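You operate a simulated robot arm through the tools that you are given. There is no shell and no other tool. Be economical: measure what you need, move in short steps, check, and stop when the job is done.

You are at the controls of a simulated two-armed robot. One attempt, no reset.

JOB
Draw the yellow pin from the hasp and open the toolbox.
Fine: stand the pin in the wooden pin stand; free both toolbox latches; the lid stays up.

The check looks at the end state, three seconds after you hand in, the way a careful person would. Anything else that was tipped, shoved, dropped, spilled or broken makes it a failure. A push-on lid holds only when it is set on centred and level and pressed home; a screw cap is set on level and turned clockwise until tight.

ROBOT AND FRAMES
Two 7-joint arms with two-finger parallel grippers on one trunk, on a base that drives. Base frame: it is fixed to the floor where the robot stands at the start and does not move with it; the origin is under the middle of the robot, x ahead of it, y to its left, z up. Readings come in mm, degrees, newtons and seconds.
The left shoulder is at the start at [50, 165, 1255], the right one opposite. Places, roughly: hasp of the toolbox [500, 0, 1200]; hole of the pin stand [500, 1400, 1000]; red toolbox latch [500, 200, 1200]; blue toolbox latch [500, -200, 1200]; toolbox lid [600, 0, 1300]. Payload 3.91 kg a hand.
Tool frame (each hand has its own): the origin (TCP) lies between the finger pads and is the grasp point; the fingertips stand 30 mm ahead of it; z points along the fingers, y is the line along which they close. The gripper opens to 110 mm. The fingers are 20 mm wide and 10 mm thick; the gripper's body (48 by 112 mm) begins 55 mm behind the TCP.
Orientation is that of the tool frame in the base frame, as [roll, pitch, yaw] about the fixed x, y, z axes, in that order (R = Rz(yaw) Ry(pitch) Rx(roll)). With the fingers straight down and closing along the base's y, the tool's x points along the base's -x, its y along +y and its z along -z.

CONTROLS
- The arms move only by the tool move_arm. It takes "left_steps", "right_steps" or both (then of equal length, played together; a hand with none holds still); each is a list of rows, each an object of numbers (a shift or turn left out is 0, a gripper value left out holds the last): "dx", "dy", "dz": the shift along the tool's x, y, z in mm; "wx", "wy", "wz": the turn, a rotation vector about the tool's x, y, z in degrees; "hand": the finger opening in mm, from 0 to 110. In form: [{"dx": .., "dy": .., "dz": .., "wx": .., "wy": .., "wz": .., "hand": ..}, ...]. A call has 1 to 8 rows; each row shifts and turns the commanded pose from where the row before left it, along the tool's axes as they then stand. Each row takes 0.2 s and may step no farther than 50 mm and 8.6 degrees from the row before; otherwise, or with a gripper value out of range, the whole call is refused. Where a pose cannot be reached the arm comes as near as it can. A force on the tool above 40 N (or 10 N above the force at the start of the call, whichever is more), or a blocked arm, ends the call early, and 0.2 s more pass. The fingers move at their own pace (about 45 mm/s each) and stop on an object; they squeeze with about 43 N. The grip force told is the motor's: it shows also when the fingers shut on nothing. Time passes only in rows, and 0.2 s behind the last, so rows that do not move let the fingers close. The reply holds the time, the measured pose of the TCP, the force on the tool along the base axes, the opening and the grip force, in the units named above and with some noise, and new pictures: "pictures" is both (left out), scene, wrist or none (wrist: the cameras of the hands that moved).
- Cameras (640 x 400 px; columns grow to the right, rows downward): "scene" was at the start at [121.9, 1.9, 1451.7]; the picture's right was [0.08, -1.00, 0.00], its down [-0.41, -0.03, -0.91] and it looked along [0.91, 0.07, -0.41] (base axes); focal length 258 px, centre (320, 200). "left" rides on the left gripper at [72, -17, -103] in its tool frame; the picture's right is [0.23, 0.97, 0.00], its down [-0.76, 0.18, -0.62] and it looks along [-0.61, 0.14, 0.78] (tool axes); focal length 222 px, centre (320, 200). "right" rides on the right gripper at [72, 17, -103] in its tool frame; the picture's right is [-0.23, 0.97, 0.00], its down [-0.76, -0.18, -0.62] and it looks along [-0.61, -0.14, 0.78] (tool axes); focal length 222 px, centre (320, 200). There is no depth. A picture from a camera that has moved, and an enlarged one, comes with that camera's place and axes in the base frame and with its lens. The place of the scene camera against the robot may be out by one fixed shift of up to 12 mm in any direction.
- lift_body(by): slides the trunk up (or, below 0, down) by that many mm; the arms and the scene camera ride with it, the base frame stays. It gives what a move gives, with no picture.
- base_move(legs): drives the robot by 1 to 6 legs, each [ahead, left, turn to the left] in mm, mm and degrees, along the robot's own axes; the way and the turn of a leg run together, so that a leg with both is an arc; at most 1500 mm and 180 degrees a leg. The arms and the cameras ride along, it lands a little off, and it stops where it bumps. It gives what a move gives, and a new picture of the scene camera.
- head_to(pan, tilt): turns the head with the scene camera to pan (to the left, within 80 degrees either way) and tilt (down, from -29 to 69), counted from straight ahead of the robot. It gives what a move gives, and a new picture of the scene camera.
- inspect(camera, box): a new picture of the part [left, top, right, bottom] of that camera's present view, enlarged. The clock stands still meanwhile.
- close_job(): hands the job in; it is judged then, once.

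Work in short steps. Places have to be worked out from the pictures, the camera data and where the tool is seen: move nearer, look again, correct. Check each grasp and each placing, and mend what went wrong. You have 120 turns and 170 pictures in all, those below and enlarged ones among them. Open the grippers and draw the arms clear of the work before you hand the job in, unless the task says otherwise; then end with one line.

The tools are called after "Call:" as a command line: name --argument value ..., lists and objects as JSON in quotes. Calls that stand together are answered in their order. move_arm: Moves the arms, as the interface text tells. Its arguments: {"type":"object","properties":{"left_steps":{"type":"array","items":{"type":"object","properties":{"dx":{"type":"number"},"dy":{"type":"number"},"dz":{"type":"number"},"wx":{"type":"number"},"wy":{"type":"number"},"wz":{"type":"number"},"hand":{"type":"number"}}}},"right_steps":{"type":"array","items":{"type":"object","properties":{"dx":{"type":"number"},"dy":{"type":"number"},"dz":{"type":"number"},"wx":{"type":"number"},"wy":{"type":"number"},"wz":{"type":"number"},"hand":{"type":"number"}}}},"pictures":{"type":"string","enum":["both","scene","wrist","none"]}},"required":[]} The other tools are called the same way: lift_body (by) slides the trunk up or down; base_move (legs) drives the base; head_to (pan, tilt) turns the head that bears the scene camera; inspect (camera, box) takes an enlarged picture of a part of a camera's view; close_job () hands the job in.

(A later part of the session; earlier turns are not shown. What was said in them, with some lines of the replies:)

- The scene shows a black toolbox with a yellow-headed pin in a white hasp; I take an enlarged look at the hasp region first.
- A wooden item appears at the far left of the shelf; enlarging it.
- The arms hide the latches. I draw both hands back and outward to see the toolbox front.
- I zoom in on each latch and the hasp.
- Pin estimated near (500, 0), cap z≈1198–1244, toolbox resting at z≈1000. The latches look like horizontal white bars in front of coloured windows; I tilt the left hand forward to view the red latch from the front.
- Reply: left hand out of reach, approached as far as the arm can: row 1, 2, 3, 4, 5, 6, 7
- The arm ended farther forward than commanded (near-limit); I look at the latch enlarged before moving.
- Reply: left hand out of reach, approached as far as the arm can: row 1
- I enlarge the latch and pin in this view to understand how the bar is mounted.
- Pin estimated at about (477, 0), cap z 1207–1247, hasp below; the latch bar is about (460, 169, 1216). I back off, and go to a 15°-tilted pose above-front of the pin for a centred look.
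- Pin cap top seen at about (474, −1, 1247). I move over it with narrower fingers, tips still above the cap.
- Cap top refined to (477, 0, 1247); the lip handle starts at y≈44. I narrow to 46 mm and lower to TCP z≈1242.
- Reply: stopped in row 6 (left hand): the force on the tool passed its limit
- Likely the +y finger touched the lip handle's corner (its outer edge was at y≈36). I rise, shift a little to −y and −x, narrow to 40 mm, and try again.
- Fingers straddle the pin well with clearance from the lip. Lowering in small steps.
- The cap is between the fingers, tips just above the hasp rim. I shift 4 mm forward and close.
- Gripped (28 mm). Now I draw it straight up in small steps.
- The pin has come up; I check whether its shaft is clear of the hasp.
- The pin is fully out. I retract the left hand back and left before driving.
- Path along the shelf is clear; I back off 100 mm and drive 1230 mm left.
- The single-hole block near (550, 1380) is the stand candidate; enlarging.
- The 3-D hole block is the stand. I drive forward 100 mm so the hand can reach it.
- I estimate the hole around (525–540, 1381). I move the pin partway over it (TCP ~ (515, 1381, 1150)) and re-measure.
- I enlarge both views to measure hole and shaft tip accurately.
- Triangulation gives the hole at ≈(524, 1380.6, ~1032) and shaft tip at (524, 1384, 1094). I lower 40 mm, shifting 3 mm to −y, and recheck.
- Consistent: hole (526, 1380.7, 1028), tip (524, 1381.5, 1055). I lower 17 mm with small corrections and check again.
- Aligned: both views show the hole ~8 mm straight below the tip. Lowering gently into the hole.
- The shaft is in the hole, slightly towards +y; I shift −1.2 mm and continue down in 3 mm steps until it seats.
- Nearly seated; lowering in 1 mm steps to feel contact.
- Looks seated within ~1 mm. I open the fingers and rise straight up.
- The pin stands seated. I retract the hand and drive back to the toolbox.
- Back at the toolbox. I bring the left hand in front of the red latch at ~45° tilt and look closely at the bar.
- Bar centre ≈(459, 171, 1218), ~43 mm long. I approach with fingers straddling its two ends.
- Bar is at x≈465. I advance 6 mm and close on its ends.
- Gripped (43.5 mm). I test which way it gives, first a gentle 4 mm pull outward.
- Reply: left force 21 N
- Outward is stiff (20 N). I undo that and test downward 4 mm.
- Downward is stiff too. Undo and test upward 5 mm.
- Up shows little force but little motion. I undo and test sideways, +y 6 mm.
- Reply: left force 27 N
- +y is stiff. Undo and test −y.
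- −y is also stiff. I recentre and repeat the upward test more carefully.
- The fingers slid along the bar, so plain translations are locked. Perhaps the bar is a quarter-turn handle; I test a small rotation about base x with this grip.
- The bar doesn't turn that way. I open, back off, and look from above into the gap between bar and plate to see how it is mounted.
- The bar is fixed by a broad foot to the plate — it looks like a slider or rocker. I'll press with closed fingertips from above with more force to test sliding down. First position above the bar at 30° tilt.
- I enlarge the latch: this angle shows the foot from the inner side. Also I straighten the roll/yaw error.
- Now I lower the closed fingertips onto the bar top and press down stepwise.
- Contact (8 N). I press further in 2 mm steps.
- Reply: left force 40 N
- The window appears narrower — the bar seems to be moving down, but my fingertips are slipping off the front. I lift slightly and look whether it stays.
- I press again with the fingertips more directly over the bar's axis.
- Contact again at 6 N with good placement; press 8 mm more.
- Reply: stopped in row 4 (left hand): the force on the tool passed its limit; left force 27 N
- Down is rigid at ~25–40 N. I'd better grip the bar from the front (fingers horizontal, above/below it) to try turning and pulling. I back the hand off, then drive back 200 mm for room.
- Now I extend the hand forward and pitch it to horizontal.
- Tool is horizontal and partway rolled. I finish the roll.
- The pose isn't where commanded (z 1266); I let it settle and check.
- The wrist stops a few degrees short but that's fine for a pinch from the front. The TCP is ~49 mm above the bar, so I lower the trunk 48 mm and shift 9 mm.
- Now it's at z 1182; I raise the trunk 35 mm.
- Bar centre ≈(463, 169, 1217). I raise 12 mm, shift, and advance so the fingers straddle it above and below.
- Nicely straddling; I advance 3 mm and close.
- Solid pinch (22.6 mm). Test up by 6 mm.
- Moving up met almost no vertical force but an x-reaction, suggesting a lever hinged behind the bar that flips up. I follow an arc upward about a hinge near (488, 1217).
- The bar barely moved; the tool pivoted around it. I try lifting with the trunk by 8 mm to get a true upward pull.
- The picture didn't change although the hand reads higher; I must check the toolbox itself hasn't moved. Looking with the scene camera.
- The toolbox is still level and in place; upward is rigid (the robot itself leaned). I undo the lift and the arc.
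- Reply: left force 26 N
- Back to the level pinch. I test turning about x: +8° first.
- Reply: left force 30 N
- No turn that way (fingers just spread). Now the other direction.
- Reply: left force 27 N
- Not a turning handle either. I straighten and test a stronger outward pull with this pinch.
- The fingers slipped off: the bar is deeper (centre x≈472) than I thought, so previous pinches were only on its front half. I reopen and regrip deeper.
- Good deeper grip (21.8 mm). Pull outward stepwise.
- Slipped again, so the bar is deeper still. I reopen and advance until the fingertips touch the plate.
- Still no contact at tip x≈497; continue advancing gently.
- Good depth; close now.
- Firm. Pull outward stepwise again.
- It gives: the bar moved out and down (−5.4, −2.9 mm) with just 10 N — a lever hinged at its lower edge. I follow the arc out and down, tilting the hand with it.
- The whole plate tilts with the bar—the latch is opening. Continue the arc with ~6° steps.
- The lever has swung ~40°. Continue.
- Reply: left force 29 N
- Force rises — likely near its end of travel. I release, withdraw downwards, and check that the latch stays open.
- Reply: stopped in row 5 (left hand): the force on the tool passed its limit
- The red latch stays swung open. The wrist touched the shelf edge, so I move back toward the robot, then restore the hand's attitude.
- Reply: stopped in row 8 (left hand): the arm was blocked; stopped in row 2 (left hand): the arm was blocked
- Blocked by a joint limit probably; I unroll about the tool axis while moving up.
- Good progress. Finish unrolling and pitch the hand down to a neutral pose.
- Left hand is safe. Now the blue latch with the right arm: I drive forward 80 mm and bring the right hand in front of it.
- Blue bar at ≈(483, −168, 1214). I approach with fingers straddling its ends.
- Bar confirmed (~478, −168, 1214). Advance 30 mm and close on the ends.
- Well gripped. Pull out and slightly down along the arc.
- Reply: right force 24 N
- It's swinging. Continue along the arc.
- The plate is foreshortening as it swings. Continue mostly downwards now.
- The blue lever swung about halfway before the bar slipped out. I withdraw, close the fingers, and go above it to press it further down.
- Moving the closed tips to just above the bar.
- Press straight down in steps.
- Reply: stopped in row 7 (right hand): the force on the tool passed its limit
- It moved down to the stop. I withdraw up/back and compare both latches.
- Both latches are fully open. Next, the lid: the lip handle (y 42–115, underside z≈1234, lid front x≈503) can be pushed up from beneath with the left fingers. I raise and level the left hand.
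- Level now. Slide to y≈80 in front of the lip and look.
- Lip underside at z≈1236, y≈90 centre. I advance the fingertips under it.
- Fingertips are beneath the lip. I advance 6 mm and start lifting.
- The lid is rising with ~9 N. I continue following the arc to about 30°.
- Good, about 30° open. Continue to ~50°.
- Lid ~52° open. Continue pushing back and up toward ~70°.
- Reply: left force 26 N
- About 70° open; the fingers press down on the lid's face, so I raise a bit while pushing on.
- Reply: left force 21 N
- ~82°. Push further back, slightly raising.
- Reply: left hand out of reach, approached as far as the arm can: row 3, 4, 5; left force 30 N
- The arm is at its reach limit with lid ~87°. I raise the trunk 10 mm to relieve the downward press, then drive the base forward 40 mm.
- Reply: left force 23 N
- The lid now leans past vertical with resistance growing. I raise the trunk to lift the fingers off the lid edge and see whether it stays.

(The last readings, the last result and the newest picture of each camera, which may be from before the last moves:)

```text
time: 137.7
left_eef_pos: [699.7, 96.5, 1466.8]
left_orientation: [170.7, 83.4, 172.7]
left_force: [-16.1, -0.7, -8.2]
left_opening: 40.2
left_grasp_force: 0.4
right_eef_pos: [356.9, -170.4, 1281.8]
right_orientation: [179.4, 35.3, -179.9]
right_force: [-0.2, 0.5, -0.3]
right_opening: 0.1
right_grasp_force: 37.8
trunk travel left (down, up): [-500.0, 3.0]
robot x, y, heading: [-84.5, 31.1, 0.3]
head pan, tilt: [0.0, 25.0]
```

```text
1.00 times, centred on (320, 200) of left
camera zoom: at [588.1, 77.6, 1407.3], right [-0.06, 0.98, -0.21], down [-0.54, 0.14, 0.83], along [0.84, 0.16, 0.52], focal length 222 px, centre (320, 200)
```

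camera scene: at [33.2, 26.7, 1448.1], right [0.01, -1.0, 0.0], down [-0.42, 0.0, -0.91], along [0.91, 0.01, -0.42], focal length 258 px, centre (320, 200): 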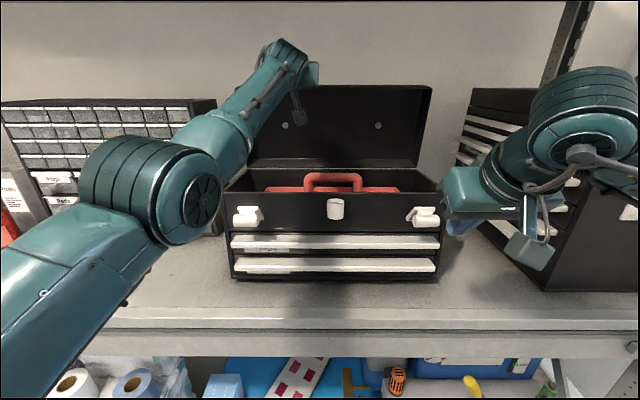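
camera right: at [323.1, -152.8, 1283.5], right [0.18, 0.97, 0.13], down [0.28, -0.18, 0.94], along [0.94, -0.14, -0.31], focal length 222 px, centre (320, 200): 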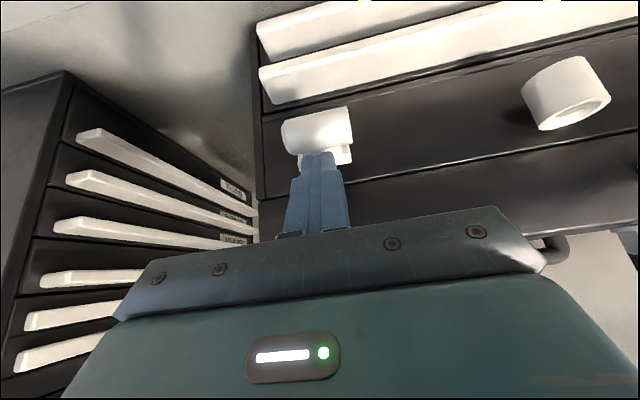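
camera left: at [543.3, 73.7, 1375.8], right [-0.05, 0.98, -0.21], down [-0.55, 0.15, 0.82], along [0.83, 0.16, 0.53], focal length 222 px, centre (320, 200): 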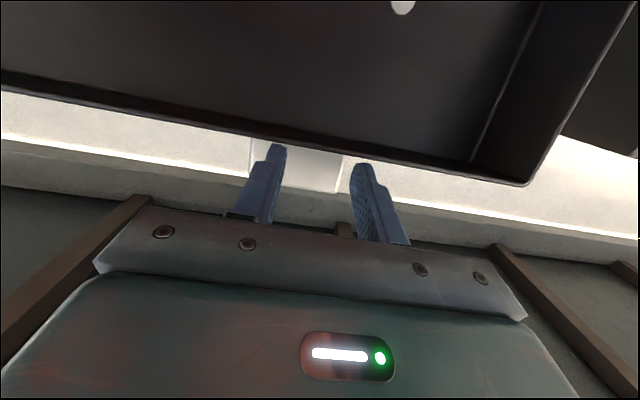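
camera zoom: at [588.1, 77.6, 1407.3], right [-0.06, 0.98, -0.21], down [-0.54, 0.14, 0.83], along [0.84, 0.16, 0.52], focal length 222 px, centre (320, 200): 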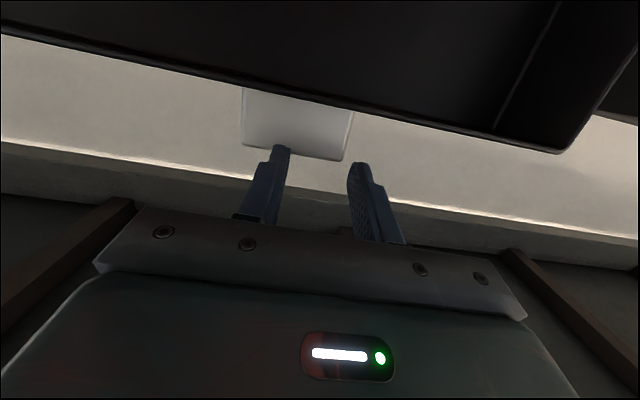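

The tips now only push on the lip. I back the base slowly 30 mm and see if the lid stays.

Call:
base_move --legs '[[-30, 0, 0]]'

Call:
inspect --camera "left" --box '[0, 0, 640, 400]'

```text
time: 138.5
left_eef_pos: [664.4, 98.1, 1475.0]
left_orientation: [170.4, 83.9, 172.3]
left_force: [-18.8, 1.2, 8.8]
left_opening: 38.8
left_grasp_force: 0.0
right_eef_pos: [322.4, -169.8, 1285.6]
right_orientation: [179.5, 35.4, -179.9]
right_force: [-0.6, -0.6, 0.2]
right_opening: 0.1
right_grasp_force: 37.5
trunk travel left (down, up): [-500.0, 3.0]
robot x, y, heading: [-110.6, 30.5, 0.3]
head pan, tilt: [0.0, 25.0]
camera scene: at [1.1, 26.8, 1476.6], right [0.01, -1.0, 0.0], down [-0.42, 0.0, -0.91], along [0.91, 0.01, -0.42], focal length 258 px, centre (320, 200)
```

scene: 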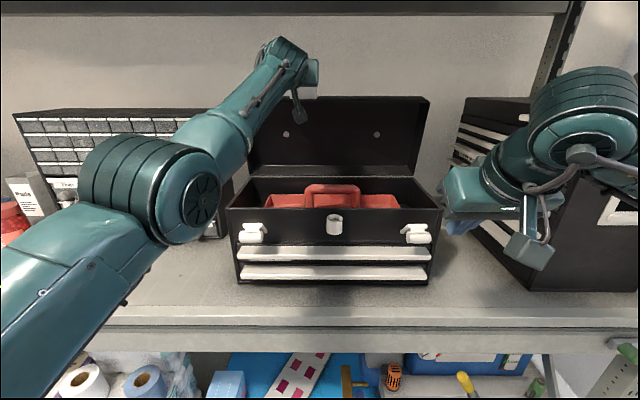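

```text
1.00 times, centred on (320, 200) of left
camera zoom: at [553.9, 78.7, 1413.1], right [-0.06, 0.98, -0.21], down [-0.55, 0.14, 0.82], along [0.84, 0.16, 0.53], focal length 222 px, centre (320, 200)
```

zoom: 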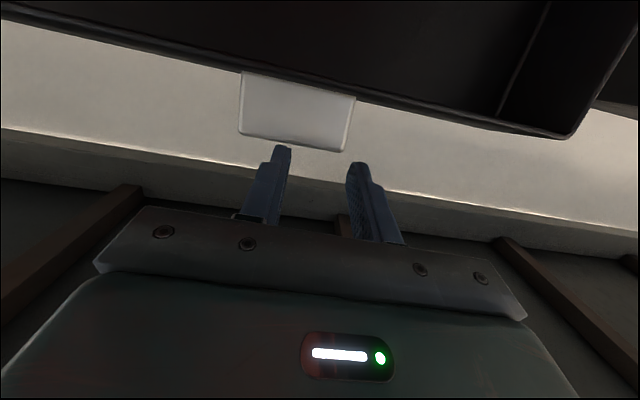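

There is still contact. I back another 25 mm and watch lid and force.

Call:
base_move --legs '[[-25, 0, 0]]'

Call:
inspect --camera "left" --box '[0, 0, 640, 400]'

```text
time: 139.3
left_eef_pos: [648.7, 96.8, 1468.3]
left_orientation: [170.7, 83.6, 172.7]
left_force: [-0.4, 0.1, 1.2]
left_opening: 39.9
left_grasp_force: 0.0
right_eef_pos: [305.0, -170.5, 1281.8]
right_orientation: [179.6, 35.1, -179.9]
right_force: [0.4, -0.4, -0.9]
right_opening: 0.2
right_grasp_force: 37.4
trunk travel left (down, up): [-500.0, 3.0]
robot x, y, heading: [-140.0, 26.7, 0.3]
head pan, tilt: [0.0, 25.0]
camera scene: at [-16.0, 26.3, 1475.5], right [0.01, -1.0, 0.0], down [-0.42, 0.0, -0.91], along [0.91, 0.01, -0.42], focal length 258 px, centre (320, 200)
```

scene: 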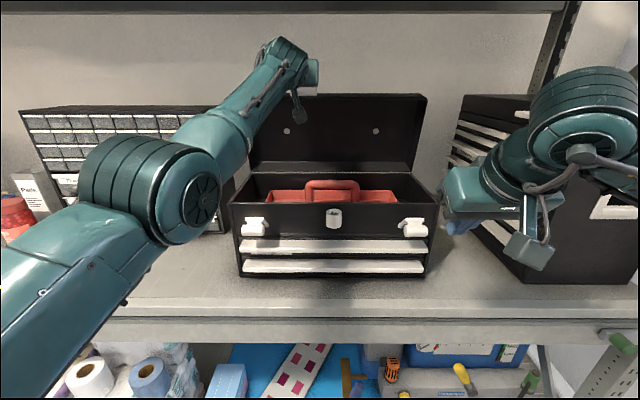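

```text
1.00 times, centred on (320, 200) of left
camera zoom: at [536.5, 78.3, 1408.1], right [-0.06, 0.98, -0.21], down [-0.54, 0.14, 0.83], along [0.84, 0.16, 0.52], focal length 222 px, centre (320, 200)
```

zoom: 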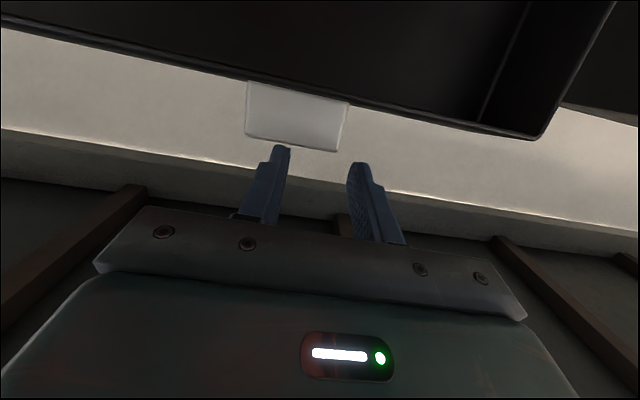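

Contact is gone and the lid stays. Back off 180 mm and watch the lid.

Call:
base_move --legs '[[-180, 0, 0]]'

Call:
inspect --camera "scene" --box '[200, 80, 480, 280]'

```text
time: 140.8
left_eef_pos: [474.9, 99.0, 1469.4]
left_orientation: [170.8, 83.7, 172.9]
left_force: [0.0, 0.0, 1.1]
left_opening: 40.0
left_grasp_force: 0.1
right_eef_pos: [132.5, -170.5, 1281.6]
right_orientation: [179.5, 35.2, -179.6]
right_force: [0.1, 0.3, -0.1]
right_opening: 0.1
right_grasp_force: 37.7
trunk travel left (down, up): [-500.0, 3.0]
robot x, y, heading: [-307.0, 29.0, 0.8]
head pan, tilt: [0.0, 25.0]
camera scene: at [-189.5, 25.5, 1475.7], right [0.01, -1.0, 0.0], down [-0.42, 0.0, -0.91], along [0.91, 0.01, -0.42], focal length 258 px, centre (320, 200)
```

scene: 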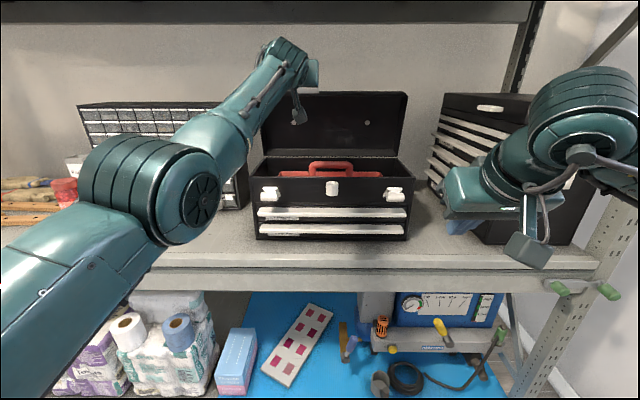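

```text
2.00 times, centred on (340, 180) of scene
camera zoom: at [-189.5, 25.5, 1475.7], right [0.01, -1.0, 0.0], down [-0.42, 0.0, -0.91], along [0.91, 0.01, -0.42], focal length 515 px, centre (280, 240)
```

zoom: 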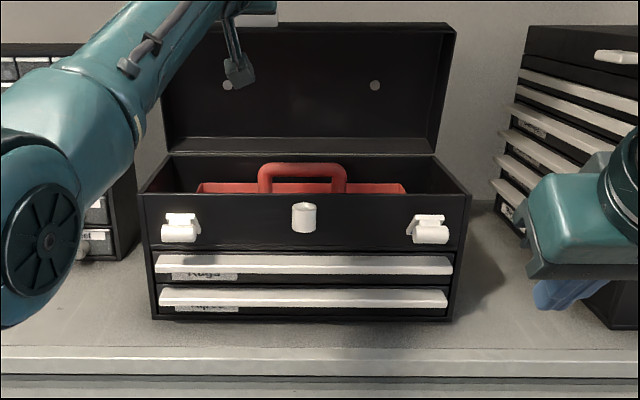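

The lid stays up by itself and both latches are open. I open the right gripper and take a last look at the pin stand.

Call:
move_arm --right_steps '[{"hand": 60}, {"hand": 60}, {"hand": 60}, {}]' --left_steps '[{"dz": -30}, {"dz": -30}, {"dz": -30}, {}]' --pictures "none"

Call:
head_to --pan 50 --tilt 20

Call:
head_to --pan 0 --tilt 25

```text
time: 141.8
left_eef_pos: [386.0, 101.1, 1476.4]
left_orientation: [170.6, 83.5, 172.7]
left_force: [0.1, -0.1, 0.3]
left_opening: 40.2
left_grasp_force: 0.1
right_eef_pos: [134.5, -169.1, 1279.9]
right_orientation: [179.6, 35.2, -179.6]
right_force: [-0.7, 0.0, 0.0]
right_opening: 60.1
right_grasp_force: 0.0
trunk travel left (down, up): [-500.0, 3.0]
robot x, y, heading: [-313.3, 30.1, 0.7]
head pan, tilt: [0.0, 25.0]
```

```text
time: 143.0
left_eef_pos: [386.7, 99.5, 1476.5]
left_orientation: [170.8, 83.5, 173.0]
left_force: [0.0, 0.1, 0.6]
left_opening: 39.9
left_grasp_force: 0.0
right_eef_pos: [133.1, -168.2, 1280.5]
right_orientation: [179.6, 35.1, -179.6]
right_force: [0.8, -0.4, 0.5]
right_opening: 60.2
right_grasp_force: 0.0
trunk travel left (down, up): [-500.0, 3.0]
robot x, y, heading: [-313.0, 30.8, 0.5]
head pan, tilt: [50.0, 20.0]
camera scene: at [-221.8, 96.4, 1483.7], right [0.77, -0.64, 0.0], down [-0.22, -0.26, -0.94], along [0.6, 0.73, -0.34], focal length 258 px, centre (320, 200)
```

scene: 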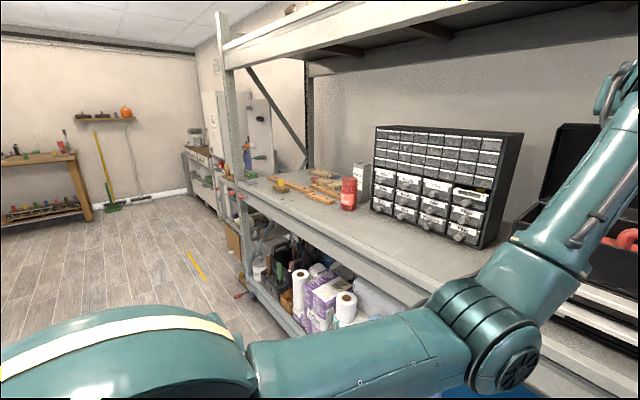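

```text
time: 144.2
left_eef_pos: [385.9, 101.2, 1477.9]
left_orientation: [170.8, 83.6, 173.0]
left_force: [-0.2, 0.6, 1.0]
left_opening: 40.1
left_grasp_force: 0.0
right_eef_pos: [132.9, -169.7, 1280.6]
right_orientation: [179.5, 35.1, -179.6]
right_force: [0.3, 0.5, 1.2]
right_opening: 60.0
right_grasp_force: 0.1
trunk travel left (down, up): [-500.0, 3.0]
robot x, y, heading: [-311.1, 30.1, 0.8]
head pan, tilt: [0.0, 25.0]
camera scene: at [-188.8, 25.6, 1475.6], right [0.01, -1.0, 0.0], down [-0.42, 0.0, -0.91], along [0.91, 0.01, -0.42], focal length 258 px, centre (320, 200)
```

scene: 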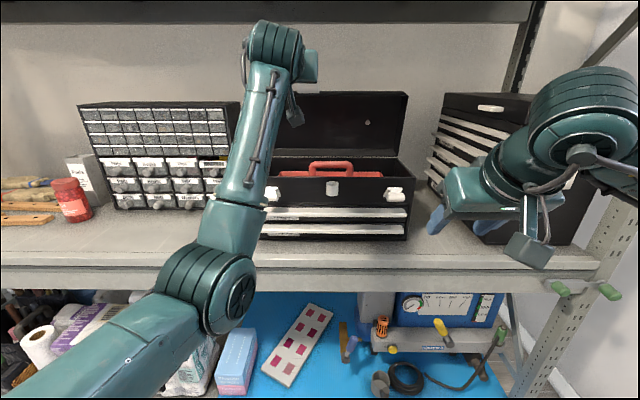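

The lid is still up, the pin is standing in its stand, both latches are open, and the arms are clear with their grippers open. Handing in.

Call:
close_job

```text
The job is handed in.
```

I handed the job in: the yellow pin stands in the wooden stand, both latches are swung open, and the lid stays up on its own.
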